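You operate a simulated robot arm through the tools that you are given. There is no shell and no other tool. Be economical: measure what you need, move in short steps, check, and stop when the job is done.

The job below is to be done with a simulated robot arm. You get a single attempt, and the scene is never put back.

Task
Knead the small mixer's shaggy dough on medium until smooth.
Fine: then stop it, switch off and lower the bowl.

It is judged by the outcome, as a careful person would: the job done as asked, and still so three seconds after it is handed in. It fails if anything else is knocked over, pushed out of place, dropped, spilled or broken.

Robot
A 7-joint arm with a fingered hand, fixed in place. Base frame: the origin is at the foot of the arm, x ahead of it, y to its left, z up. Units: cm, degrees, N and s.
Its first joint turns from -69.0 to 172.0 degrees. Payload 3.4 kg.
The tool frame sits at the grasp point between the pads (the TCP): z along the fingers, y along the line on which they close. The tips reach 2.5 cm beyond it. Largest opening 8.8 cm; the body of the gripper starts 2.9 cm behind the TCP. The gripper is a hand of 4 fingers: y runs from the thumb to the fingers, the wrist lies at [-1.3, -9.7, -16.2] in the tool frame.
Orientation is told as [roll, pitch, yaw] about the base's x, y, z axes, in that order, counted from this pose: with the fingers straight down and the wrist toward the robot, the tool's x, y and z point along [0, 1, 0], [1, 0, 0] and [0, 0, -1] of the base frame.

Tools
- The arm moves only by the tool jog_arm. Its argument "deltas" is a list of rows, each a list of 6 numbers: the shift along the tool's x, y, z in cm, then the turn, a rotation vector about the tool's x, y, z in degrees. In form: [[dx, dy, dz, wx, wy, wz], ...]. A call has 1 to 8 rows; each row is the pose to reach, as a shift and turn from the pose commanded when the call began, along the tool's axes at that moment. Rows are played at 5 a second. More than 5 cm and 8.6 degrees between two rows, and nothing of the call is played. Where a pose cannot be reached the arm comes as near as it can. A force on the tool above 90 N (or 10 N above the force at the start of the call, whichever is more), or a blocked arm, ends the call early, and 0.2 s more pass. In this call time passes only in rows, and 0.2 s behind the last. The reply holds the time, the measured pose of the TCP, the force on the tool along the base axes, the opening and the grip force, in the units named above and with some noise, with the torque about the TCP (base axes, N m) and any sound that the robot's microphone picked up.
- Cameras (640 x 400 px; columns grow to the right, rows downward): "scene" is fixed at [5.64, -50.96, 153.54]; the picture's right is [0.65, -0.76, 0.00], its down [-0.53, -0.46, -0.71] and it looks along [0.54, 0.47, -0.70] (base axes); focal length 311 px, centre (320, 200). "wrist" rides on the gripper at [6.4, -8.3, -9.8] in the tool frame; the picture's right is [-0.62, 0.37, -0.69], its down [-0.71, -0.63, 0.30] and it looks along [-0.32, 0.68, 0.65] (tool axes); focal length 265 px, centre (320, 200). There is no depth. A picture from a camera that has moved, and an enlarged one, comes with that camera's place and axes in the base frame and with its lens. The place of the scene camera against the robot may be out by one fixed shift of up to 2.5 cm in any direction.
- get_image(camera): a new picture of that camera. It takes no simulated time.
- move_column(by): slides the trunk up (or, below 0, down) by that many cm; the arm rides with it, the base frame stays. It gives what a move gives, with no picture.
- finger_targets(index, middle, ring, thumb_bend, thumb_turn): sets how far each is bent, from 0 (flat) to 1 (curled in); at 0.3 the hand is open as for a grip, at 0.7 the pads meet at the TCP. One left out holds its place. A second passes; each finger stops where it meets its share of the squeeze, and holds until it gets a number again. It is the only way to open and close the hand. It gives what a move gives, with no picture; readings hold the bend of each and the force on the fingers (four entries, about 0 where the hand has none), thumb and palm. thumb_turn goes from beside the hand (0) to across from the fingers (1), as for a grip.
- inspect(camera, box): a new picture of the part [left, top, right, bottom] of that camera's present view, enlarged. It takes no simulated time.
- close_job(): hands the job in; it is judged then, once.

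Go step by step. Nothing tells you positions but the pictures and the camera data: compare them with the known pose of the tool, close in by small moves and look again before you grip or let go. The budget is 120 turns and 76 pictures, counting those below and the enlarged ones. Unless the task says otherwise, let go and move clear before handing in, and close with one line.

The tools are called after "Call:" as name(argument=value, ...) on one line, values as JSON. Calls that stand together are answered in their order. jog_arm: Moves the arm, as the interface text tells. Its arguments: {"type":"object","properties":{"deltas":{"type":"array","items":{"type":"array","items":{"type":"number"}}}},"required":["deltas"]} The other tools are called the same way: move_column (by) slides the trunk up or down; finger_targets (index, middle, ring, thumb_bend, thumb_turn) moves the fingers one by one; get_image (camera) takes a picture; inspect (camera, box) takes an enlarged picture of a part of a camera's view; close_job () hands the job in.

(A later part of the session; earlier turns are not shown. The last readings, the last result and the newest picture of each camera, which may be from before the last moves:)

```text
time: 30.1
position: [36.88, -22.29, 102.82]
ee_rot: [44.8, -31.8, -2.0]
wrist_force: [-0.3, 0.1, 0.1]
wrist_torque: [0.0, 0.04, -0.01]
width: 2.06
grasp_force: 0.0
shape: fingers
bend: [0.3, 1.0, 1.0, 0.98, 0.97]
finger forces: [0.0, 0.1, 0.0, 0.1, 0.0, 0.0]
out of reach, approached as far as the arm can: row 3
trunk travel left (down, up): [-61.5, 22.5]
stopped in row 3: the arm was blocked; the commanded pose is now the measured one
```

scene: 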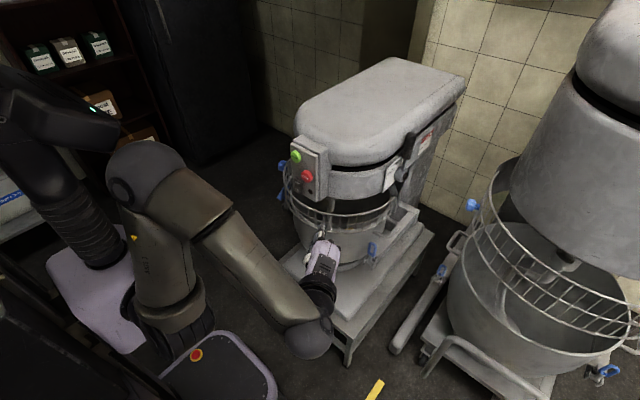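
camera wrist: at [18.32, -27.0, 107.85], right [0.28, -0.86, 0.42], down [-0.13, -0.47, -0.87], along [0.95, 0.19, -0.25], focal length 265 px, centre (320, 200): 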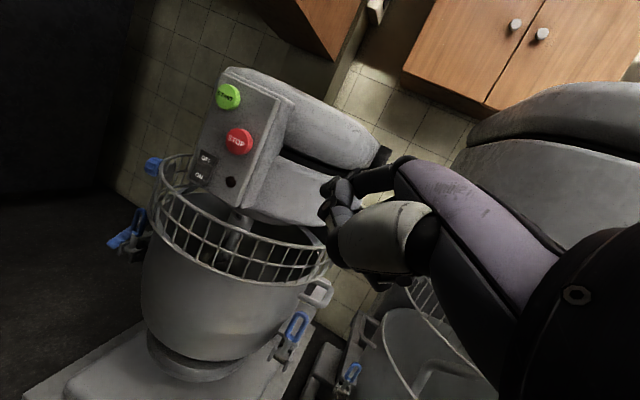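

I'll undo this: raise the trunk, swing back out to the right with the hand upright, then cross over the top of the mixer as at the start.

Call:
move_column(by=17)

Call:
jog_arm(deltas=[[-1.1, 1, -0.8, 0, -7.5, 0], [-2.2, 2.05, -1.5, 0, -15, 0], [-3.4, 3.1, -2.3, 0, -22.5, 0], [-4.5, 4.1, -3.1, 0, -30, 0], [-5.6, 5.1, -3.8, 0, -37.5, 0], [-6.7, 6.15, -4.6, 0, -44.8, 0]])

Call:
jog_arm(deltas=[[0, 0, 0, 8, 0, 0], [0, 0, 0, 16, 0, 0], [0, 0, 0, 24, 0, 0], [0, 0, 0, 31.8, 0, 0]])

Call:
get_image(camera="scene")

```text
time: 32.0
position: [36.76, -22.32, 119.82]
ee_rot: [44.7, -31.8, -2.3]
wrist_force: [-1.2, 0.3, 0.1]
wrist_torque: [0.02, 0.02, 0.0]
width: 2.04
grasp_force: 0.1
shape: fingers
bend: [0.3, 1.0, 1.0, 0.98, 0.97]
finger forces: [0.1, 0.1, 0.1, 0.1, 0.1, 0.1]
trunk travel left (down, up): [-78.5, 5.5]
```

```text
time: 32.9
position: [39.58, -28.11, 118.32]
ee_rot: [31.1, -29.8, -9.2]
wrist_force: [-0.3, -0.3, -0.4]
wrist_torque: [0.0, 0.0, 0.02]
width: 2.04
grasp_force: 0.1
shape: fingers
bend: [0.3, 1.0, 1.0, 0.98, 0.97]
finger forces: [0.0, 0.1, 0.0, 0.1, 0.0, 0.1]
trunk travel left (down, up): [-78.5, 5.5]
stopped in row 4: the arm was blocked; the commanded pose is now the measured one
```

```text
time: 33.9
position: [39.56, -28.0, 118.51]
ee_rot: [26.2, -1.9, 6.8]
wrist_force: [-0.7, 0.7, -0.4]
wrist_torque: [0.0, 0.0, -0.03]
width: 2.07
grasp_force: 0.1
shape: fingers
bend: [0.3, 1.0, 1.0, 0.98, 0.97]
finger forces: [0.0, 0.0, 0.0, 0.1, 0.1, 0.0]
trunk travel left (down, up): [-78.5, 5.5]
```

```text
35 pictures are left
```

scene: 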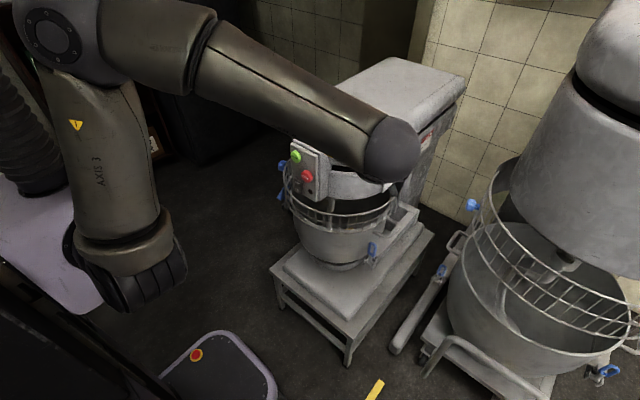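

Call:
jog_arm(deltas=[[-0.6, 3.5, -1, 0, 0, 0], [-1.2, 7, -2.2, 0, 0, 0], [-1.7, 10.5, -3.4, 0, 0, 0], [-2.3, 14, -4.5, 0, 0, 0]])

Call:
jog_arm(deltas=[[0, 0, 0, 0, -6.5, 0], [0, 0, 0, 0, -13, 0], [0, 0, 0, 0, -19.5, 0], [0, 0, 0, 0, -26, 0]])

Call:
get_image(camera="scene")

```text
time: 34.9
position: [54.17, -30.89, 121.65]
ee_rot: [26.4, -1.8, 6.7]
wrist_force: [0.9, -0.4, -0.3]
wrist_torque: [-0.01, 0.01, 0.04]
width: 2.07
grasp_force: 0.1
shape: fingers
bend: [0.3, 1.0, 1.0, 0.98, 0.97]
finger forces: [0.0, 0.0, 0.0, 0.1, 0.1, 0.0]
trunk travel left (down, up): [-78.5, 5.5]
```

```text
time: 35.9
position: [53.94, -30.59, 121.85]
ee_rot: [0.1, -2.0, 6.9]
wrist_force: [0.1, -0.9, -0.7]
wrist_torque: [0.0, 0.01, -0.01]
width: 2.07
grasp_force: 0.1
shape: fingers
bend: [0.3, 1.0, 1.0, 0.98, 0.97]
finger forces: [0.1, 0.0, 0.1, 0.0, 0.0, 0.1]
trunk travel left (down, up): [-78.5, 5.5]
```

```text
34 pictures are left
```

scene: 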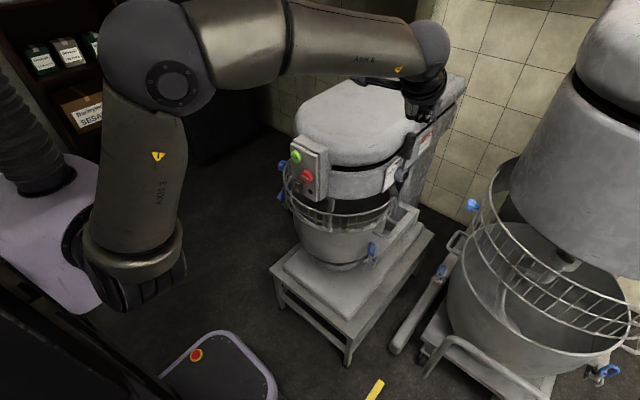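

Call:
jog_arm(deltas=[[4.5, 0.5, 0, 0, 0, 0], [9, 1, 0, 0, 0, 0], [13.5, 1.6, 0, 0, 0, 0], [18, 2.1, 0, 0, 0, 0], [22.5, 2.7, 0, 0, 0, 0], [27, 3.2, 0, 0, 0, 0], [31.5, 3.7, 0, 0, 0, 0]])

Call:
get_image(camera="scene")

```text
time: 37.5
position: [53.67, 1.74, 121.93]
ee_rot: [0.1, -1.9, 6.8]
wrist_force: [0.2, -0.7, 0.2]
wrist_torque: [0.02, 0.02, 0.0]
width: 2.07
grasp_force: 0.1
shape: fingers
bend: [0.3, 1.0, 1.0, 0.98, 0.97]
finger forces: [0.0, 0.0, 0.0, 0.1, 0.0, 0.1]
trunk travel left (down, up): [-78.5, 5.5]
```

```text
33 pictures are left
```

scene: 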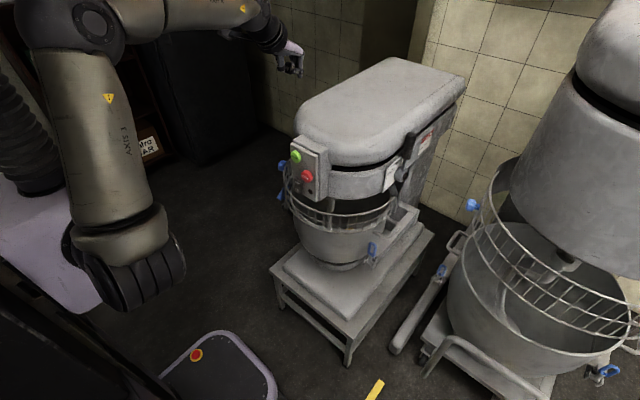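

Crossed. Now pull back in front of the panel and pitch the hand forward.

Call:
jog_arm(deltas=[[0, -4, 0, 0, 0, 2], [0, -8, 0, 0, 0, 4], [0, -12, 0, 0, 0, 7], [0, -16, 0, 0, 0, 7], [0, -19, 0, 0, 0, 7]])

Call:
jog_arm(deltas=[[-1, 0, 0, -8, 0, 0], [-2, 0, 0, -16, 0, 0], [-4, 0, 0, -24, 0, 0], [-6, 0, 0, -30, 0, 0]])

Call:
get_image(camera="wrist")

```text
time: 38.7
position: [34.69, -0.83, 121.72]
ee_rot: [0.5, -1.8, -0.3]
wrist_force: [-0.9, -0.5, -0.7]
wrist_torque: [0.0, 0.0, -0.01]
width: 2.07
grasp_force: 0.0
shape: fingers
bend: [0.3, 1.0, 1.0, 0.98, 0.97]
finger forces: [0.0, 0.0, 0.0, 0.1, 0.0, 0.0]
trunk travel left (down, up): [-78.5, 5.5]
```

```text
time: 39.7
position: [36.93, -5.34, 124.34]
ee_rot: [0.6, -32.0, -0.6]
wrist_force: [0.4, 0.6, 0.4]
wrist_torque: [-0.01, 0.02, 0.0]
width: 2.07
grasp_force: 0.1
shape: fingers
bend: [0.3, 1.0, 1.0, 0.98, 0.97]
finger forces: [0.0, 0.0, 0.1, 0.0, 0.1, 0.1]
out of reach, approached as far as the arm can: row 3, 4
trunk travel left (down, up): [-78.5, 5.5]
```

```text
32 pictures are left
camera wrist: at [24.71, 1.0, 128.37], right [-0.06, -0.63, 0.78], down [-0.38, -0.71, -0.6], along [0.92, -0.33, -0.2], focal length 265 px, centre (320, 200)
```

wrist: 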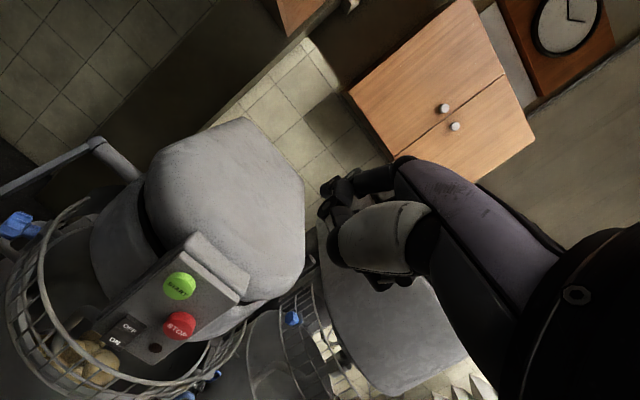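

Clear view of the panel. Zooming on the fingertip, and lowering the trunk so the index comes to panel height.

Call:
move_column(by=-23)

Call:
get_image(camera="wrist")

Call:
inspect(camera="wrist", box=[240, 130, 400, 290])

```text
time: 42.1
position: [36.75, -5.38, 101.3]
ee_rot: [0.6, -31.8, -0.6]
wrist_force: [0.2, -0.5, -0.5]
wrist_torque: [0.02, 0.0, 0.01]
width: 2.07
grasp_force: 0.1
shape: fingers
bend: [0.3, 1.0, 1.0, 0.98, 0.97]
finger forces: [0.0, 0.0, 0.0, 0.0, 0.0, 0.0]
trunk travel left (down, up): [-55.5, 28.5]
```

```text
31 pictures are left
camera wrist: at [24.69, 1.07, 105.38], right [-0.05, -0.63, 0.78], down [-0.38, -0.71, -0.6], along [0.92, -0.33, -0.2], focal length 265 px, centre (320, 200)
```

wrist: 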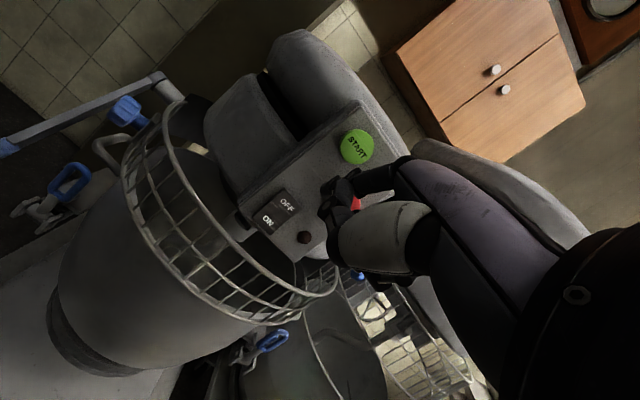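

```text
2.50 times, centred on (320, 210) of wrist
camera zoom: at [24.69, 1.07, 105.38], right [-0.05, -0.63, 0.78], down [-0.38, -0.71, -0.6], along [0.92, -0.33, -0.2], focal length 664 px, centre (320, 175)
```

zoom: 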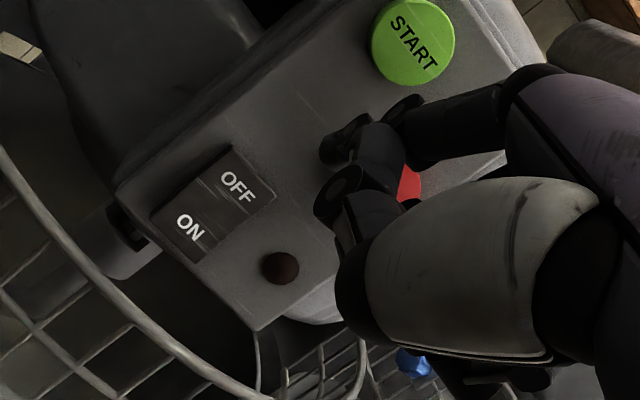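

ON ≈ (47.4, -5.6, 95.0), OFF ≈ (47.4, -5.5, 97.8); index tip now ≈ (43, -5.1, 102). I lower it in front of ON.

Call:
jog_arm(deltas=[[-0.2, -2, 3.1, 0, 0, 0], [-0.5, -3.9, 6.3, 0, 0, 0], [-0.5, -2.6, 7.1, 0, 0, 0]])

Call:
inspect(camera="wrist", box=[240, 100, 400, 260])

```text
time: 42.9
position: [41.21, -4.46, 95.96]
ee_rot: [0.6, -31.8, -0.6]
wrist_force: [-1.0, 0.3, -0.5]
wrist_torque: [0.02, 0.02, 0.0]
width: 2.06
grasp_force: 0.0
shape: fingers
bend: [0.3, 1.0, 1.0, 0.98, 0.97]
finger forces: [0.0, 0.0, 0.1, 0.0, 0.1, 0.0]
out of reach, approached as far as the arm can: row 1, 2, 3
trunk travel left (down, up): [-55.5, 28.5]
```

```text
2.50 times, centred on (320, 180) of wrist
camera zoom: at [28.97, 2.01, 100.03], right [-0.05, -0.63, 0.78], down [-0.38, -0.71, -0.6], along [0.92, -0.33, -0.2], focal length 664 px, centre (320, 250)
```

zoom: 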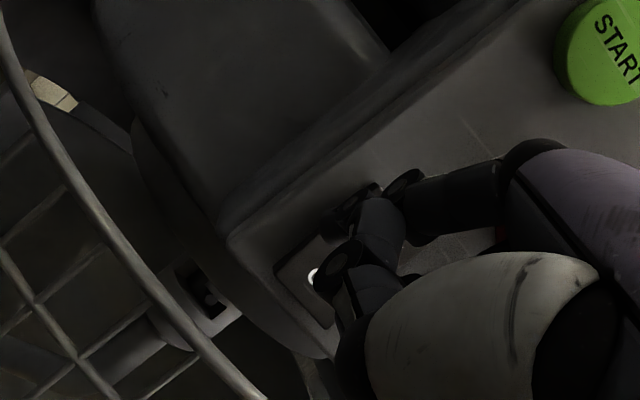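

The arm hit its inner reach limit, so I'll restore the former arm pose and lower with the trunk instead.

Call:
jog_arm(deltas=[[0.2, 0.6, -3.5, 0, 0, 0], [0.5, 2.6, -7.1, 0, 0, 0]])

Call:
move_column(by=-7.4)

Call:
inspect(camera="wrist", box=[240, 100, 400, 260])

```text
time: 43.5
position: [39.69, -3.69, 103.24]
ee_rot: [0.6, -31.7, -0.6]
wrist_force: [0.9, 0.1, 0.1]
wrist_torque: [-0.03, 0.01, -0.02]
width: 2.04
grasp_force: 0.1
shape: fingers
bend: [0.3, 1.0, 1.0, 0.98, 0.97]
finger forces: [0.0, 0.0, 0.0, 0.1, 0.1, 0.0]
trunk travel left (down, up): [-55.5, 28.5]
```

```text
time: 44.6
position: [39.63, -3.59, 95.75]
ee_rot: [0.6, -31.8, -0.5]
wrist_force: [0.5, -0.8, -0.3]
wrist_torque: [0.02, -0.02, -0.01]
width: 2.08
grasp_force: 0.0
shape: fingers
bend: [0.3, 1.0, 1.0, 0.98, 0.97]
finger forces: [0.0, 0.0, 0.1, 0.0, 0.1, 0.0]
trunk travel left (down, up): [-48.1, 35.9]
```

```text
2.50 times, centred on (320, 180) of wrist
camera zoom: at [27.42, 2.77, 99.9], right [-0.05, -0.63, 0.78], down [-0.38, -0.71, -0.6], along [0.92, -0.33, -0.2], focal length 664 px, centre (320, 250)
```

zoom: 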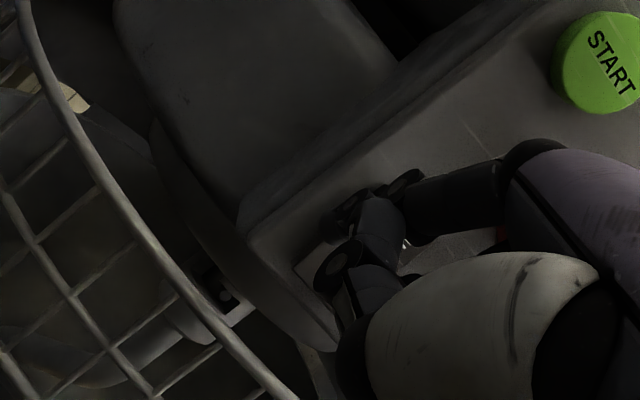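

Call:
jog_arm(deltas=[[-2.3, -0.7, 1.7, 0, 0, 0]])

Call:
inspect(camera="wrist", box=[260, 140, 380, 220])

Call:
inspect(camera="scene", box=[240, 120, 360, 220])

```text
time: 45.0
position: [40.12, -6.13, 94.01]
ee_rot: [0.6, -31.8, -0.6]
wrist_force: [-0.3, 0.0, 0.3]
wrist_torque: [-0.03, -0.03, 0.01]
width: 2.05
grasp_force: 0.0
shape: fingers
bend: [0.3, 1.0, 1.0, 0.98, 0.97]
finger forces: [0.1, 0.0, 0.0, 0.0, 0.0, 0.1]
trunk travel left (down, up): [-48.1, 35.9]
```

```text
5.00 times, centred on (320, 180) of wrist
camera zoom: at [27.77, 0.33, 98.1], right [-0.05, -0.63, 0.78], down [-0.38, -0.71, -0.6], along [0.92, -0.33, -0.2], focal length 1327 px, centre (320, 300)
```

zoom: 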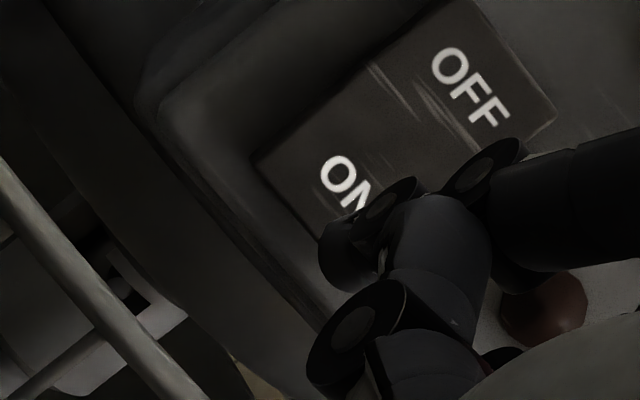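

```text
4.00 times, centred on (300, 170) of scene
camera zoom: at [5.64, -50.96, 153.54], right [0.65, -0.76, 0.0], down [-0.53, -0.46, -0.71], along [0.54, 0.47, -0.7], focal length 1243 px, centre (400, 320)
```

zoom: 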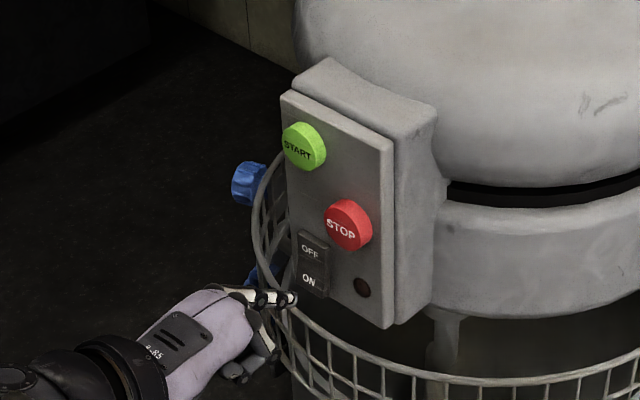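

The scene view shows the index tip just in front of the ON half. A small nudge up-left, then press forward.

Call:
jog_arm(deltas=[[0.5, 0.26, -0.43, 0, 0, 0], [0.5, 1.1, 0.1, 0, 0, 0], [0.5, 1.53, 0.36, 0, 0, 0], [0.5, 1.8, 0.52, 0, 0, 0], [0.5, 2.05, 0.68, 0, 0, 0]])

Call:
inspect(camera="scene", box=[260, 140, 340, 210])

```text
time: 46.2
position: [41.95, -5.47, 94.69]
ee_rot: [0.6, -31.9, -0.5]
wrist_force: [-7.2, 0.2, 1.4]
wrist_torque: [0.01, -0.11, 0.02]
width: 1.96
grasp_force: 3.6
shape: fingers
bend: [0.32, 1.0, 1.0, 0.98, 0.97]
finger forces: [6.0, 0.1, 0.0, 0.1, 0.0, 0.0]
trunk travel left (down, up): [-48.1, 35.9]
heard: click
```

```text
5.71 times, centred on (300, 175) of scene
camera zoom: at [5.64, -50.96, 153.54], right [0.65, -0.76, 0.0], down [-0.53, -0.46, -0.71], along [0.54, 0.47, -0.7], focal length 1775 px, centre (434, 343)
```

zoom: 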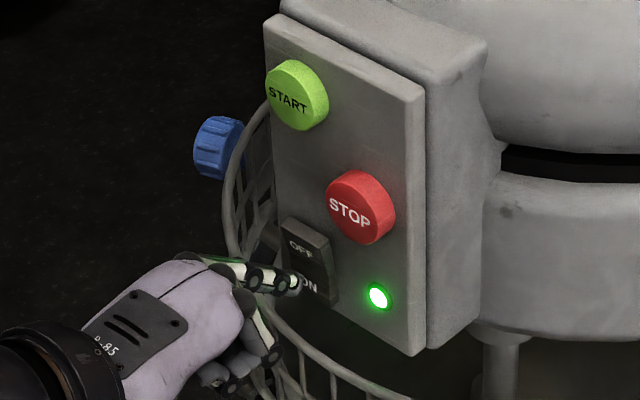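

Power is on (green lamp). Back off and raise the trunk to START height.

Call:
jog_arm(deltas=[[0.2, -1.3, -0.8, 0, 0, 0], [0.3, -2.6, -1.6, 0, 0, 0]])

Call:
move_column(by=11)

Call:
inspect(camera="scene", box=[260, 130, 340, 200])

```text
time: 46.8
position: [38.94, -5.06, 94.63]
ee_rot: [0.6, -31.8, -0.6]
wrist_force: [-0.7, 0.6, 0.5]
wrist_torque: [0.0, 0.0, -0.01]
width: 2.06
grasp_force: 0.0
shape: fingers
bend: [0.29, 1.0, 1.0, 0.98, 0.97]
finger forces: [0.0, 0.0, 0.0, 0.0, 0.0, 0.0]
trunk travel left (down, up): [-48.1, 35.9]
```

```text
time: 48.3
position: [38.96, -5.08, 105.54]
ee_rot: [0.6, -31.9, -0.6]
wrist_force: [-0.5, 0.4, 0.6]
wrist_torque: [0.0, 0.0, 0.02]
width: 2.06
grasp_force: 0.1
shape: fingers
bend: [0.29, 1.0, 1.0, 0.98, 0.97]
finger forces: [0.0, 0.0, 0.0, 0.0, 0.0, 0.0]
trunk travel left (down, up): [-59.1, 24.9]
```

```text
5.71 times, centred on (300, 165) of scene
camera zoom: at [5.64, -50.96, 153.54], right [0.65, -0.76, 0.0], down [-0.53, -0.46, -0.71], along [0.54, 0.47, -0.7], focal length 1775 px, centre (434, 400)
```

zoom: 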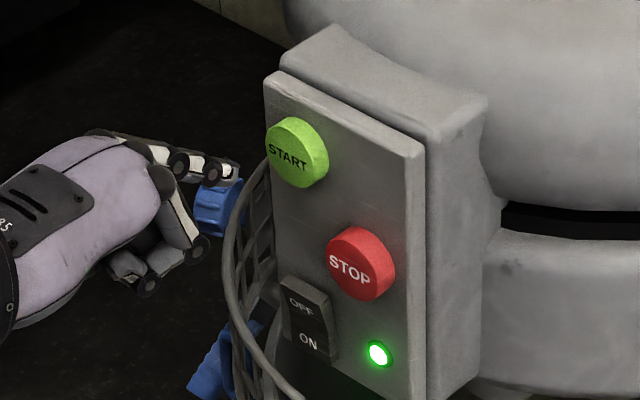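

Call:
jog_arm(deltas=[[-0.9, 0.85, 0.53, 0, 0, 0], [-0.9, 1.5, 0.93, 0, 0, 0], [-0.9, 2.0, 1.25, 0, 0, 0], [-0.9, 2.4, 1.5, 0, 0, 0]])

Call:
inspect(camera="scene", box=[260, 130, 380, 230])

```text
time: 49.3
position: [41.8, -5.89, 105.57]
ee_rot: [0.5, -31.9, -0.5]
wrist_force: [-2.7, -0.5, 0.3]
wrist_torque: [0.01, -0.07, 0.03]
width: 2.02
grasp_force: 1.6
shape: fingers
bend: [0.3, 1.0, 1.0, 0.98, 0.97]
finger forces: [2.7, 0.0, 0.0, 0.1, 0.0, 0.0]
trunk travel left (down, up): [-59.1, 24.9]
heard: click
```

```text
4.00 times, centred on (320, 180) of scene
camera zoom: at [5.64, -50.96, 153.54], right [0.65, -0.76, 0.0], down [-0.53, -0.46, -0.71], along [0.54, 0.47, -0.7], focal length 1243 px, centre (320, 280)
```

zoom: 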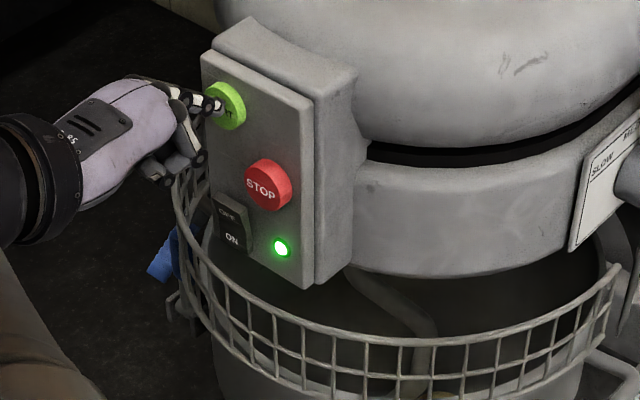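

START clicked and the hook seems to have moved. I'll back off and listen.

Call:
jog_arm(deltas=[[0, -1, -0.62, 0, 0, 0], [0, -2.1, -1.3, 0, 0, 0], [0, -2.5, -1.55, 0, 0, 0]])

Call:
get_image(camera="wrist")

```text
time: 50.1
position: [38.75, -6.03, 105.43]
ee_rot: [0.6, -31.8, -0.6]
wrist_force: [-0.1, -0.2, 0.3]
wrist_torque: [0.01, -0.01, 0.0]
width: 2.06
grasp_force: 0.0
shape: fingers
bend: [0.29, 1.0, 1.0, 0.98, 0.97]
finger forces: [0.1, 0.1, 0.0, 0.0, 0.0, 0.0]
trunk travel left (down, up): [-59.1, 24.9]
```

```text
22 pictures are left
camera wrist: at [26.57, 0.55, 109.53], right [-0.06, -0.63, 0.78], down [-0.38, -0.71, -0.6], along [0.92, -0.33, -0.2], focal length 265 px, centre (320, 200)
```

wrist: 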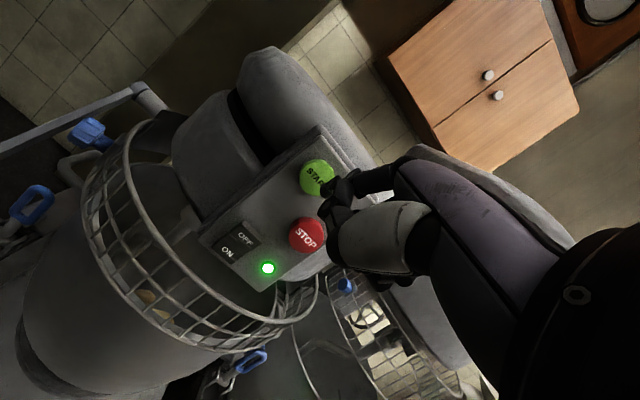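

I move to standoff before STOP, and look at the dough through the guard.

Call:
move_column(by=-4)

Call:
jog_arm(deltas=[[-1.7, 0, 0, 0, 0, 0], [-3.4, 0, 0, 0, 0, 0]])

Call:
inspect(camera="wrist", box=[80, 100, 360, 360])

```text
time: 50.9
position: [38.82, -5.79, 101.44]
ee_rot: [0.6, -31.9, -0.6]
wrist_force: [-0.6, 0.1, 0.5]
wrist_torque: [0.0, 0.0, 0.0]
width: 2.07
grasp_force: 0.1
shape: fingers
bend: [0.29, 1.0, 1.0, 0.98, 0.97]
finger forces: [0.0, 0.1, 0.0, 0.0, 0.0, 0.0]
trunk travel left (down, up): [-55.1, 28.9]
```

```text
time: 51.5
position: [38.67, -9.32, 101.49]
ee_rot: [0.5, -31.7, -0.5]
wrist_force: [-0.5, 0.1, -0.1]
wrist_torque: [0.0, 0.03, -0.02]
width: 2.07
grasp_force: 0.0
shape: fingers
bend: [0.29, 1.0, 1.0, 0.98, 0.97]
finger forces: [0.0, 0.0, 0.0, 0.1, 0.0, 0.1]
trunk travel left (down, up): [-55.1, 28.9]
```

```text
1.54 times, centred on (220, 230) of wrist
camera zoom: at [26.53, -2.91, 105.49], right [-0.05, -0.63, 0.78], down [-0.38, -0.71, -0.6], along [0.92, -0.33, -0.2], focal length 408 px, centre (474, 154)
```

zoom: 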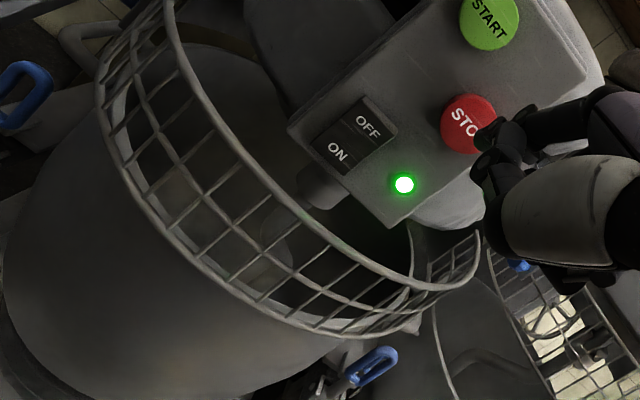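

Call:
inspect(camera="scene", box=[290, 175, 400, 240])

```text
5.82 times, centred on (345, 208) of scene
camera zoom: at [5.64, -50.96, 153.54], right [0.65, -0.76, 0.0], down [-0.53, -0.46, -0.71], along [0.54, 0.47, -0.7], focal length 1808 px, centre (174, 156)
```

zoom: 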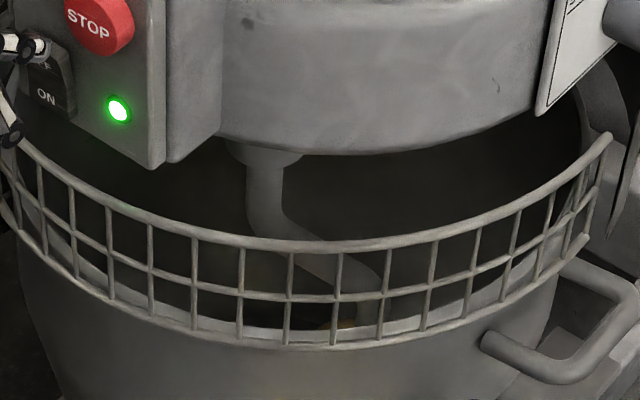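

The hook has turned, so it's running. To see the dough I raise the camera with the trunk.

Call:
move_column(by=20)

Call:
inspect(camera="wrist", box=[0, 200, 260, 400])

```text
time: 53.7
position: [38.81, -9.18, 121.42]
ee_rot: [0.6, -31.8, -0.7]
wrist_force: [0.4, 1.5, 0.6]
wrist_torque: [0.01, 0.0, 0.02]
width: 2.08
grasp_force: 0.0
shape: fingers
bend: [0.29, 1.0, 1.0, 0.98, 0.97]
finger forces: [0.1, 0.0, 0.0, 0.0, 0.0, 0.0]
trunk travel left (down, up): [-75.1, 8.9]
```

```text
2.00 times, centred on (130, 300) of wrist
camera zoom: at [26.54, -2.87, 125.5], right [-0.05, -0.63, 0.78], down [-0.38, -0.71, -0.6], along [0.92, -0.33, -0.2], focal length 531 px, centre (700, 0)
```

zoom: 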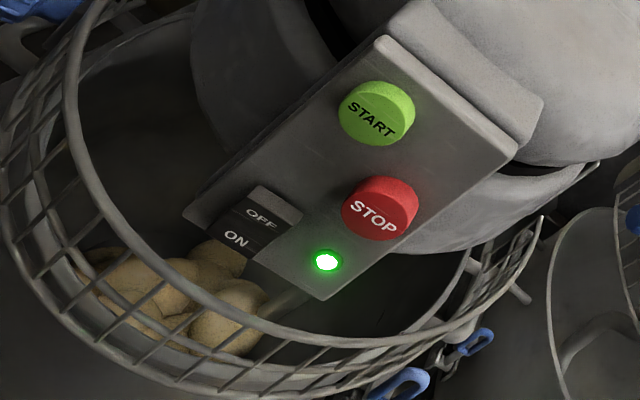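

Still lumpy. I'll let it run a few seconds.

Call:
jog_arm(deltas=[[0, 0, 0, 0, 0, 0], [0, 0, 0, 0, 0, 0], [0, 0, 0, 0, 0, 0], [0, 0, 0, 0, 0, 0], [0, 0, 0, 0, 0, 0], [0, 0, 0, 0, 0, 0], [0, 0, 0, 0, 0, 0], [0, 0, 0, 0, 0, 0]])

Call:
jog_arm(deltas=[[0, 0, 0, 0, 0, 0], [0, 0, 0, 0, 0, 0], [0, 0, 0, 0, 0, 0], [0, 0, 0, 0, 0, 0], [0, 0, 0, 0, 0, 0], [0, 0, 0, 0, 0, 0], [0, 0, 0, 0, 0, 0], [0, 0, 0, 0, 0, 0]])

Call:
inspect(camera="wrist", box=[0, 200, 260, 400])

```text
time: 55.5
position: [38.78, -9.14, 121.48]
ee_rot: [0.6, -31.8, -0.6]
wrist_force: [-0.4, -0.2, -0.1]
wrist_torque: [-0.01, 0.02, 0.01]
width: 2.06
grasp_force: 0.0
shape: fingers
bend: [0.29, 1.0, 1.0, 0.98, 0.97]
finger forces: [0.1, 0.0, 0.1, 0.0, 0.0, 0.0]
trunk travel left (down, up): [-75.1, 8.9]
```

```text
time: 57.3
position: [38.76, -9.38, 121.46]
ee_rot: [0.5, -31.8, -0.6]
wrist_force: [-0.5, 0.4, 0.6]
wrist_torque: [0.03, -0.03, -0.01]
width: 2.09
grasp_force: 0.0
shape: fingers
bend: [0.29, 1.0, 1.0, 0.98, 0.97]
finger forces: [0.0, 0.1, 0.0, 0.1, 0.1, 0.0]
trunk travel left (down, up): [-75.1, 8.9]
```

```text
2.00 times, centred on (130, 300) of wrist
camera zoom: at [26.53, -2.86, 125.51], right [-0.05, -0.63, 0.78], down [-0.38, -0.71, -0.6], along [0.92, -0.33, -0.2], focal length 531 px, centre (700, 0)
```

zoom: 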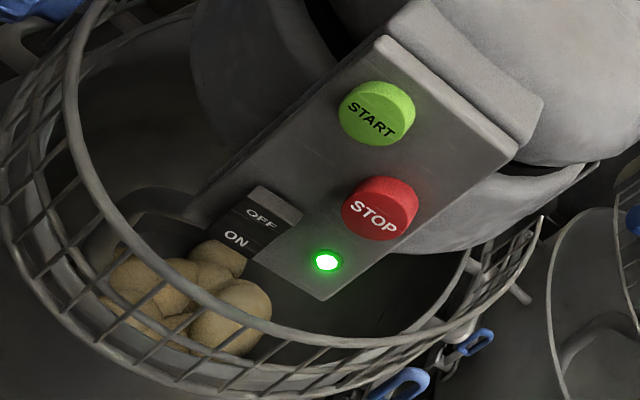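

The hook is turning and the dough is starting to round. Waiting further.

Call:
jog_arm(deltas=[[0, 0, 0, 0, 0, 0], [0, 0, 0, 0, 0, 0], [0, 0, 0, 0, 0, 0], [0, 0, 0, 0, 0, 0], [0, 0, 0, 0, 0, 0], [0, 0, 0, 0, 0, 0], [0, 0, 0, 0, 0, 0], [0, 0, 0, 0, 0, 0]])

Call:
jog_arm(deltas=[[0, 0, 0, 0, 0, 0], [0, 0, 0, 0, 0, 0], [0, 0, 0, 0, 0, 0], [0, 0, 0, 0, 0, 0], [0, 0, 0, 0, 0, 0], [0, 0, 0, 0, 0, 0], [0, 0, 0, 0, 0, 0], [0, 0, 0, 0, 0, 0]])

Call:
jog_arm(deltas=[[0, 0, 0, 0, 0, 0], [0, 0, 0, 0, 0, 0], [0, 0, 0, 0, 0, 0], [0, 0, 0, 0, 0, 0], [0, 0, 0, 0, 0, 0], [0, 0, 0, 0, 0, 0], [0, 0, 0, 0, 0, 0], [0, 0, 0, 0, 0, 0]])

Call:
jog_arm(deltas=[[0, 0, 0, 0, 0, 0], [0, 0, 0, 0, 0, 0], [0, 0, 0, 0, 0, 0], [0, 0, 0, 0, 0, 0], [0, 0, 0, 0, 0, 0], [0, 0, 0, 0, 0, 0], [0, 0, 0, 0, 0, 0], [0, 0, 0, 0, 0, 0]])

Call:
inspect(camera="wrist", box=[0, 200, 260, 400])

```text
time: 59.1
position: [38.76, -9.3, 121.43]
ee_rot: [0.6, -31.8, -0.6]
wrist_force: [-0.8, 0.0, 0.6]
wrist_torque: [0.02, -0.01, 0.02]
width: 2.08
grasp_force: 0.1
shape: fingers
bend: [0.29, 1.0, 1.0, 0.98, 0.97]
finger forces: [0.1, 0.0, 0.0, 0.0, 0.0, 0.0]
trunk travel left (down, up): [-75.1, 8.9]
```

```text
time: 60.9
position: [38.78, -9.13, 121.46]
ee_rot: [0.6, -31.7, -0.6]
wrist_force: [0.0, 0.3, -0.2]
wrist_torque: [-0.01, 0.02, 0.03]
width: 2.06
grasp_force: 0.1
shape: fingers
bend: [0.29, 1.0, 1.0, 0.98, 0.97]
finger forces: [0.0, 0.0, 0.0, 0.0, 0.0, 0.1]
trunk travel left (down, up): [-75.1, 8.9]
```

```text
time: 62.7
position: [38.66, -9.23, 121.4]
ee_rot: [0.6, -31.9, -0.6]
wrist_force: [-0.3, -0.5, -0.4]
wrist_torque: [0.02, 0.02, -0.04]
width: 2.08
grasp_force: 0.0
shape: fingers
bend: [0.29, 1.0, 1.0, 0.98, 0.97]
finger forces: [0.1, 0.0, 0.0, 0.0, 0.0, 0.0]
trunk travel left (down, up): [-75.1, 8.9]
```

```text
time: 64.5
position: [38.78, -9.27, 121.5]
ee_rot: [0.6, -31.8, -0.6]
wrist_force: [-0.1, -0.2, -1.2]
wrist_torque: [0.03, 0.04, 0.0]
width: 2.06
grasp_force: 0.0
shape: fingers
bend: [0.29, 1.0, 1.0, 0.98, 0.97]
finger forces: [0.1, 0.0, 0.0, 0.1, 0.0, 0.1]
trunk travel left (down, up): [-75.1, 8.9]
```

```text
2.00 times, centred on (130, 300) of wrist
camera zoom: at [26.53, -2.86, 125.51], right [-0.05, -0.63, 0.78], down [-0.38, -0.71, -0.6], along [0.92, -0.33, -0.2], focal length 531 px, centre (700, 0)
```

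zoom: 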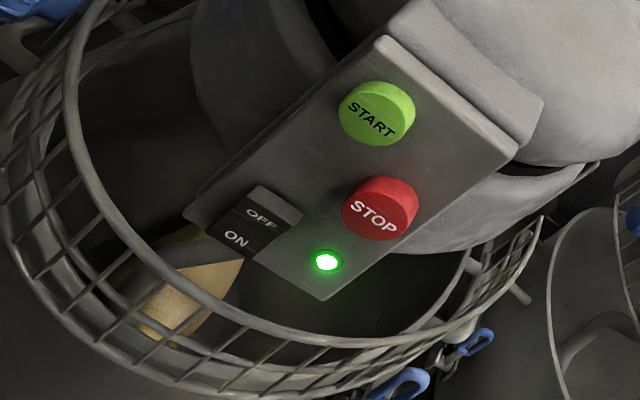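

It now looks like one smooth mass; one tighter look before stopping.

Call:
inspect(camera="wrist", box=[30, 290, 150, 390])

```text
4.00 times, centred on (90, 340) of wrist
camera zoom: at [26.53, -2.86, 125.51], right [-0.05, -0.63, 0.78], down [-0.38, -0.71, -0.6], along [0.92, -0.33, -0.2], focal length 1062 px, centre (1240, -360)
```

zoom: 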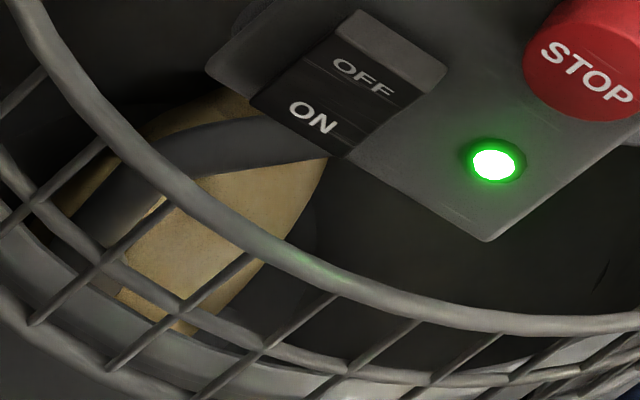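

It's one smooth ball. Stopping now: trunk down and press STOP.

Call:
move_column(by=-20)

Call:
jog_arm(deltas=[[0, 1.3, 0.8, 0, 0, 0], [0, 2.0, 1.25, 0, 0, 0], [0, 2.4, 1.5, 0, 0, 0], [0, 2.7, 1.7, 0, 0, 0]])

Call:
inspect(camera="scene", box=[260, 140, 380, 230])

```text
time: 66.6
position: [38.67, -9.22, 101.43]
ee_rot: [0.6, -31.8, -0.5]
wrist_force: [0.5, 0.2, -0.1]
wrist_torque: [-0.03, 0.01, 0.02]
width: 2.06
grasp_force: 0.0
shape: fingers
bend: [0.29, 1.0, 1.0, 0.98, 0.97]
finger forces: [0.0, 0.0, 0.1, 0.1, 0.0, 0.1]
trunk travel left (down, up): [-55.1, 28.9]
```

```text
time: 67.6
position: [41.66, -9.26, 101.51]
ee_rot: [0.6, -31.9, -0.6]
wrist_force: [-5.1, -0.1, 1.3]
wrist_torque: [-0.01, -0.13, 0.0]
width: 1.99
grasp_force: 2.8
shape: fingers
bend: [0.31, 1.0, 1.0, 0.98, 0.97]
finger forces: [5.4, 0.0, 0.0, 0.0, 0.0, 0.0]
trunk travel left (down, up): [-55.1, 28.9]
heard: click
```

```text
4.44 times, centred on (320, 185) of scene
camera zoom: at [5.64, -50.96, 153.54], right [0.65, -0.76, 0.0], down [-0.53, -0.46, -0.71], along [0.54, 0.47, -0.7], focal length 1381 px, centre (320, 267)
```

zoom: 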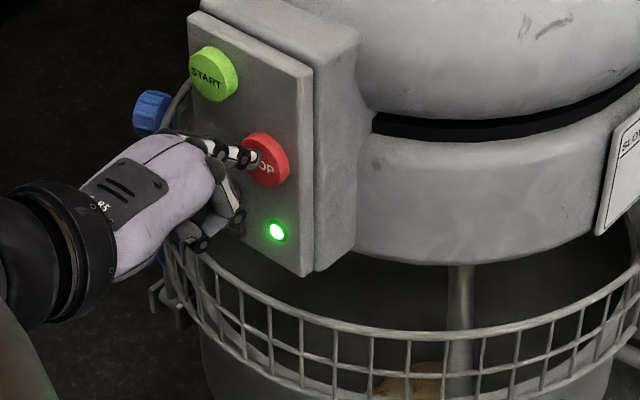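

STOP clicked. Now to the OFF half of the rocker.

Call:
jog_arm(deltas=[[0, -1.3, -0.8, 0, 0, 0], [0, -2.7, -1.7, 0, 0, 0], [3.5, -2.7, -1.7, 0, 0, 0]])

Call:
move_column(by=-3.9)

Call:
jog_arm(deltas=[[0, 1.3, 0.8, 0, 0, 0], [0, 2.0, 1.25, 0, 0, 0], [0, 2.4, 1.5, 0, 0, 0], [0, 2.8, 1.75, 0, 0, 0]])

Call:
inspect(camera="scene", box=[260, 140, 380, 230])

```text
time: 68.4
position: [38.98, -5.46, 101.5]
ee_rot: [0.3, -31.7, -0.5]
wrist_force: [-0.1, -0.2, 0.1]
wrist_torque: [-0.04, 0.01, -0.02]
width: 2.07
grasp_force: 0.0
shape: fingers
bend: [0.29, 1.0, 1.0, 0.99, 0.97]
finger forces: [0.1, 0.1, 0.0, 0.0, 0.0, 0.1]
trunk travel left (down, up): [-55.1, 28.9]
```

```text
time: 69.3
position: [38.99, -5.69, 97.63]
ee_rot: [0.5, -31.9, -0.6]
wrist_force: [-0.3, 0.4, 0.6]
wrist_torque: [-0.01, -0.01, -0.01]
width: 2.06
grasp_force: 0.1
shape: fingers
bend: [0.29, 1.0, 1.0, 0.99, 0.97]
finger forces: [0.0, 0.0, 0.0, 0.1, 0.0, 0.1]
trunk travel left (down, up): [-51.2, 32.8]
```

```text
time: 70.3
position: [42.04, -5.55, 97.78]
ee_rot: [0.5, -31.9, -0.5]
wrist_force: [-4.9, 0.2, 1.2]
wrist_torque: [0.01, -0.11, 0.03]
width: 2.03
grasp_force: 2.2
shape: fingers
bend: [0.3, 1.0, 1.0, 0.99, 0.97]
finger forces: [4.4, 0.0, 0.0, 0.0, 0.0, 0.0]
trunk travel left (down, up): [-51.2, 32.8]
heard: click
```

```text
4.44 times, centred on (320, 185) of scene
camera zoom: at [5.64, -50.96, 153.54], right [0.65, -0.76, 0.0], down [-0.53, -0.46, -0.71], along [0.54, 0.47, -0.7], focal length 1381 px, centre (320, 267)
```

zoom: 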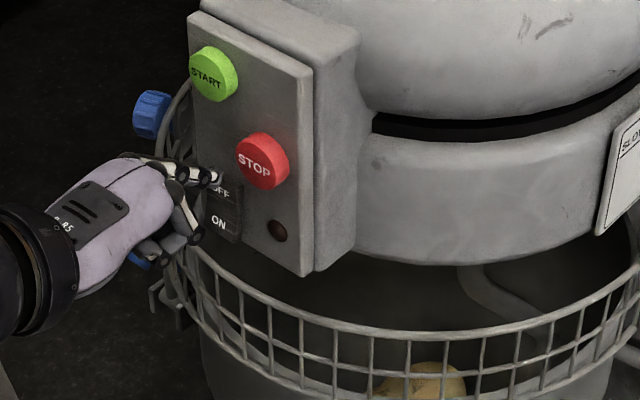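

Switched off (lamp dark). The lift handle triangulates to: pivot ≈ (91.6, 23.5, 84), grip end ≈ (66, 24.4, 63), i.e. 39° below horizontal. I'll push it up from underneath: first back off and move left.

Call:
jog_arm(deltas=[[0, -1.3, -0.8, 0, 0, 0], [0, -2.7, -1.7, 0, 0, 0], [4.5, -2.7, -1.7, 0, 0, 0], [9, -2.7, -1.7, 0, 0, 0], [13.5, -2.7, -1.7, 0, 0, 0], [18, -2.7, -1.7, 0, 0, 0], [22.5, -2.7, -1.7, 0, 0, 0], [27, -2.7, -1.7, 0, 0, 0]])

Call:
get_image(camera="wrist")

```text
time: 72.0
position: [41.24, 14.8, 104.34]
ee_rot: [15.3, -28.8, -11.0]
wrist_force: [-0.2, 0.1, -0.5]
wrist_torque: [0.04, 0.03, -0.01]
width: 2.07
grasp_force: 0.0
shape: fingers
bend: [0.29, 1.0, 1.0, 0.99, 0.97]
finger forces: [0.0, 0.1, 0.0, 0.0, 0.0, 0.0]
trunk travel left (down, up): [-51.2, 32.8]
stopped in row 8: the arm was blocked; the commanded pose is now the measured one
```

```text
13 pictures are left
camera wrist: at [29.54, 20.73, 110.12], right [-0.07, -0.78, 0.62], down [-0.43, -0.54, -0.73], along [0.9, -0.32, -0.3], focal length 265 px, centre (320, 200)
```

wrist: 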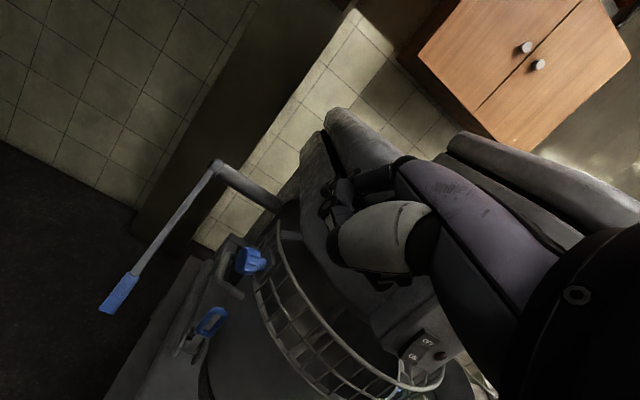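

The new ray agrees exactly with the handle at (66, 24.4, 63). I'll extend forward to unfold the arm and straighten the hand.

Call:
jog_arm(deltas=[[2.4, 2.6, 2.1, 0, 0, 0], [4.8, 5.2, 4.3, 0, 0, 0], [7.2, 7.9, 6.4, 0, 0, 0], [9.6, 10.5, 8.6, 0, 0, 0]])

Call:
jog_arm(deltas=[[0, 0, 0, 0, -5, 0], [0, 0, 0, 0, -10, 0], [0, 0, 0, 0, -15, 0]])

Call:
get_image(camera="scene")

```text
time: 72.6
position: [49.11, 13.4, 109.33]
ee_rot: [27.0, -24.3, -19.1]
wrist_force: [0.4, 0.2, -0.9]
wrist_torque: [-0.01, 0.02, 0.02]
width: 2.09
grasp_force: 0.0
shape: fingers
bend: [0.29, 1.0, 1.0, 0.99, 0.97]
finger forces: [0.0, 0.1, 0.0, 0.0, 0.0, 0.0]
trunk travel left (down, up): [-51.2, 32.8]
stopped in row 2: the arm was blocked; the commanded pose is now the measured one
```

```text
time: 73.4
position: [49.9, 13.56, 107.43]
ee_rot: [10.7, -22.3, -18.4]
wrist_force: [5.4, 1.6, -6.4]
wrist_torque: [-0.02, -0.05, -0.01]
width: 2.07
grasp_force: 0.0
shape: fingers
bend: [0.29, 1.0, 1.0, 0.99, 0.97]
finger forces: [0.1, 0.1, 0.0, 0.0, 0.1, 0.0]
trunk travel left (down, up): [-51.2, 32.8]
```

```text
12 pictures are left
```

scene: 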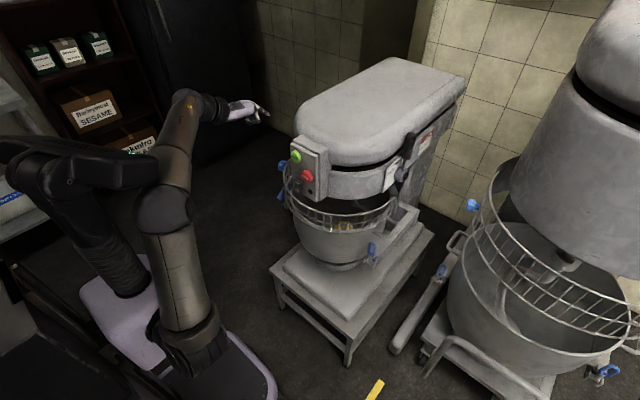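

The hand is bent back against its wrist limit (pointing right while the forearm points left). I'll turn the hand's yaw to the left, which suits this side.

Call:
jog_arm(deltas=[[0, 0, 0, 1.36, 3.0, -7.3], [0, 0, 0, 2.7, 6.1, -14.6], [0, 0, 0, 4.1, 9.1, -21.8], [0, 0, 0, 5.4, 12.2, -29.1], [0, 0, 0, 6.8, 15.2, -36.4]])

```text
time: 74.6
position: [49.22, 13.22, 109.12]
ee_rot: [10.1, -24.6, 21.7]
wrist_force: [0.3, 0.4, -0.2]
wrist_torque: [-0.04, -0.04, -0.01]
width: 2.07
grasp_force: 0.2
shape: fingers
bend: [0.29, 1.0, 1.0, 0.99, 0.97]
finger forces: [0.1, 0.0, 0.0, 0.1, 0.0, 0.0]
trunk travel left (down, up): [-51.2, 32.8]
```

Call:
jog_arm(deltas=[[2.4, 2.9, 1.8, 0, -3, 0], [4.8, 5.9, 3.5, 0, -6, 0], [7.2, 8.8, 5.3, 0, -10, 0]])

Call:
jog_arm(deltas=[[0, 0, 0, -8, 0, 0], [0, 0, 0, -16, 0, 0], [0, 0, 0, -24, 0, 0], [0, 0, 0, -32, 0, 0]])

```text
time: 75.6
position: [56.97, 19.28, 113.2]
ee_rot: [5.0, -26.8, 15.9]
wrist_force: [0.0, 0.0, 0.2]
wrist_torque: [0.01, -0.03, -0.03]
width: 2.04
grasp_force: 0.1
shape: fingers
bend: [0.29, 1.0, 1.0, 0.99, 0.97]
finger forces: [0.0, 0.0, 0.0, 0.0, 0.0, 0.0]
trunk travel left (down, up): [-51.2, 32.8]
stopped in row 3: the arm was blocked; the commanded pose is now the measured one
```

```text
time: 76.6
position: [57.52, 18.01, 113.52]
ee_rot: [9.6, -54.7, 9.0]
wrist_force: [0.7, 0.3, 0.0]
wrist_torque: [0.02, 0.0, -0.01]
width: 2.07
grasp_force: 0.0
shape: fingers
bend: [0.29, 1.0, 1.0, 0.99, 0.97]
finger forces: [0.0, 0.1, 0.0, 0.0, 0.0, 0.1]
out of reach, approached as far as the arm can: row 4
trunk travel left (down, up): [-51.2, 32.8]
```

The arm is too high relative to the trunk here. I'll raise the trunk and lower the arm relative to it.

Call:
move_column(by=20)

Call:
jog_arm(deltas=[[-0.4, -3.3, 2.3, 0, 0, 0], [-0.8, -6.5, 4.6, 0, 0, 0], [-1.1, -9.8, 6.8, 0, 0, 0], [-1.5, -13, 9.1, 0, 0, 0], [-1.9, -16.3, 11.4, 0, 0, 0]])

```text
time: 78.8
position: [57.38, 18.3, 133.67]
ee_rot: [9.7, -54.9, 9.2]
wrist_force: [-0.3, -0.1, 0.3]
wrist_torque: [-0.03, 0.02, 0.03]
width: 2.08
grasp_force: 0.1
shape: fingers
bend: [0.29, 1.0, 1.0, 0.99, 0.97]
finger forces: [0.1, 0.0, 0.0, 0.0, 0.0, 0.1]
trunk travel left (down, up): [-71.2, 12.8]
```

```text
time: 80.0
position: [57.3, 18.73, 112.75]
ee_rot: [7.3, -54.6, 11.4]
wrist_force: [0.8, -0.2, -1.1]
wrist_torque: [0.01, 0.05, 0.01]
width: 2.09
grasp_force: 0.1
shape: fingers
bend: [0.29, 1.0, 1.0, 0.99, 0.97]
finger forces: [0.0, 0.0, 0.0, 0.0, 0.1, 0.0]
trunk travel left (down, up): [-71.2, 12.8]
```

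Call:
jog_arm(deltas=[[2.8, 0.35, 0.85, 0.35, 4.1, -2.9], [5.7, 0.7, 1.7, 0.7, 8.2, -5.8]])

Call:
get_image(camera="scene")

```text
time: 80.6
position: [57.41, 24.93, 113.01]
ee_rot: [7.3, -54.6, 21.4]
wrist_force: [0.0, -0.2, 0.3]
wrist_torque: [-0.03, 0.02, 0.01]
width: 2.09
grasp_force: 0.1
shape: fingers
bend: [0.29, 1.0, 1.0, 0.99, 0.97]
finger forces: [0.0, 0.0, 0.0, 0.0, 0.0, 0.1]
trunk travel left (down, up): [-71.2, 12.8]
```

```text
11 pictures are left
```

scene: 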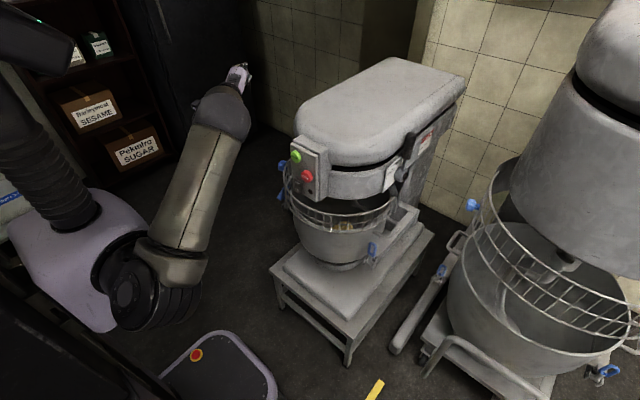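

Good posture now. I'll open the other fingers for a firm rest, straighten the yaw (so the forearm clears the table), pull back a little, then lower the trunk.

Call:
finger_targets(index=0.3, middle=0.3, ring=0.3)

Call:
jog_arm(deltas=[[1.1, -1.3, -1.6, -0.5, -5.4, 3.8], [2.1, -2.5, -3.3, -1, -10.8, 7.7], [3.2, -3.8, -4.9, -1.5, -16.3, 11.5]])

```text
time: 81.6
position: [57.53, 24.97, 112.97]
ee_rot: [7.4, -54.8, 21.4]
wrist_force: [0.5, 0.4, 0.2]
wrist_torque: [-0.02, 0.02, -0.02]
width: 2.07
grasp_force: 0.1
shape: fingers
bend: [0.29, 0.3, 0.3, 0.99, 0.97]
finger forces: [0.0, 0.1, 0.1, 0.0, 0.0, 0.0]
trunk travel left (down, up): [-71.2, 12.8]
```

```text
time: 82.6
position: [52.15, 22.8, 113.42]
ee_rot: [10.9, -53.6, -4.1]
wrist_force: [0.4, -0.2, 0.4]
wrist_torque: [0.01, 0.0, -0.03]
width: 2.08
grasp_force: 0.0
shape: fingers
bend: [0.29, 0.3, 0.3, 0.99, 0.97]
finger forces: [0.1, 0.0, 0.0, 0.1, 0.1, 0.0]
trunk travel left (down, up): [-71.2, 12.8]
stopped in row 3: the arm was blocked; the commanded pose is now the measured one
```

Call:
move_column(by=-40)

Call:
get_image(camera="wrist")

```text
time: 86.4
position: [52.1, 22.83, 73.56]
ee_rot: [10.9, -53.7, -4.1]
wrist_force: [0.2, -0.9, 0.8]
wrist_torque: [-0.03, -0.01, 0.02]
width: 2.08
grasp_force: 0.0
shape: fingers
bend: [0.29, 0.3, 0.3, 0.99, 0.97]
finger forces: [0.1, 0.1, 0.1, 0.1, 0.0, 0.0]
trunk travel left (down, up): [-31.2, 52.8]
```

```text
10 pictures are left
camera wrist: at [38.76, 28.11, 73.24], right [-0.29, -0.72, 0.63], down [-0.07, -0.64, -0.76], along [0.96, -0.26, 0.13], focal length 265 px, centre (320, 200)
```

wrist: 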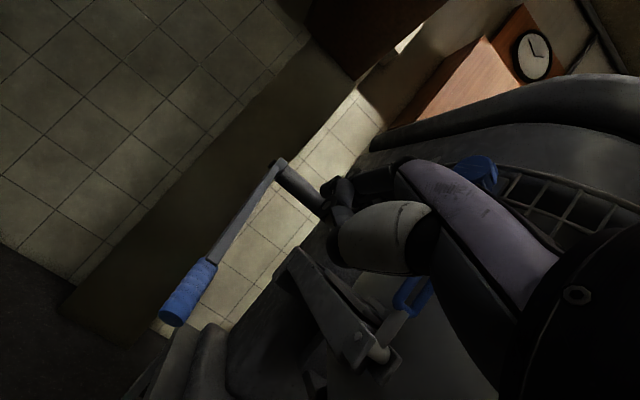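

The handle end is near (64, 24.7, 60). I'll pitch the hand flatter if the wrist allows, then lower below the handle.

Call:
jog_arm(deltas=[[0, 0, 0, -8, 0, 0], [0, 0, 0, -16, 0, 0], [0, 0, 0, -24, 0, 0]])

```text
time: 87.2
position: [53.15, 21.35, 74.45]
ee_rot: [34.8, -75.7, -30.6]
wrist_force: [-0.2, -0.5, -0.4]
wrist_torque: [0.0, 0.01, 0.0]
width: 2.06
grasp_force: 0.1
shape: fingers
bend: [0.29, 0.3, 0.3, 0.99, 0.97]
finger forces: [0.0, 0.1, 0.1, 0.0, 0.0, 0.1]
trunk travel left (down, up): [-31.2, 52.8]
```

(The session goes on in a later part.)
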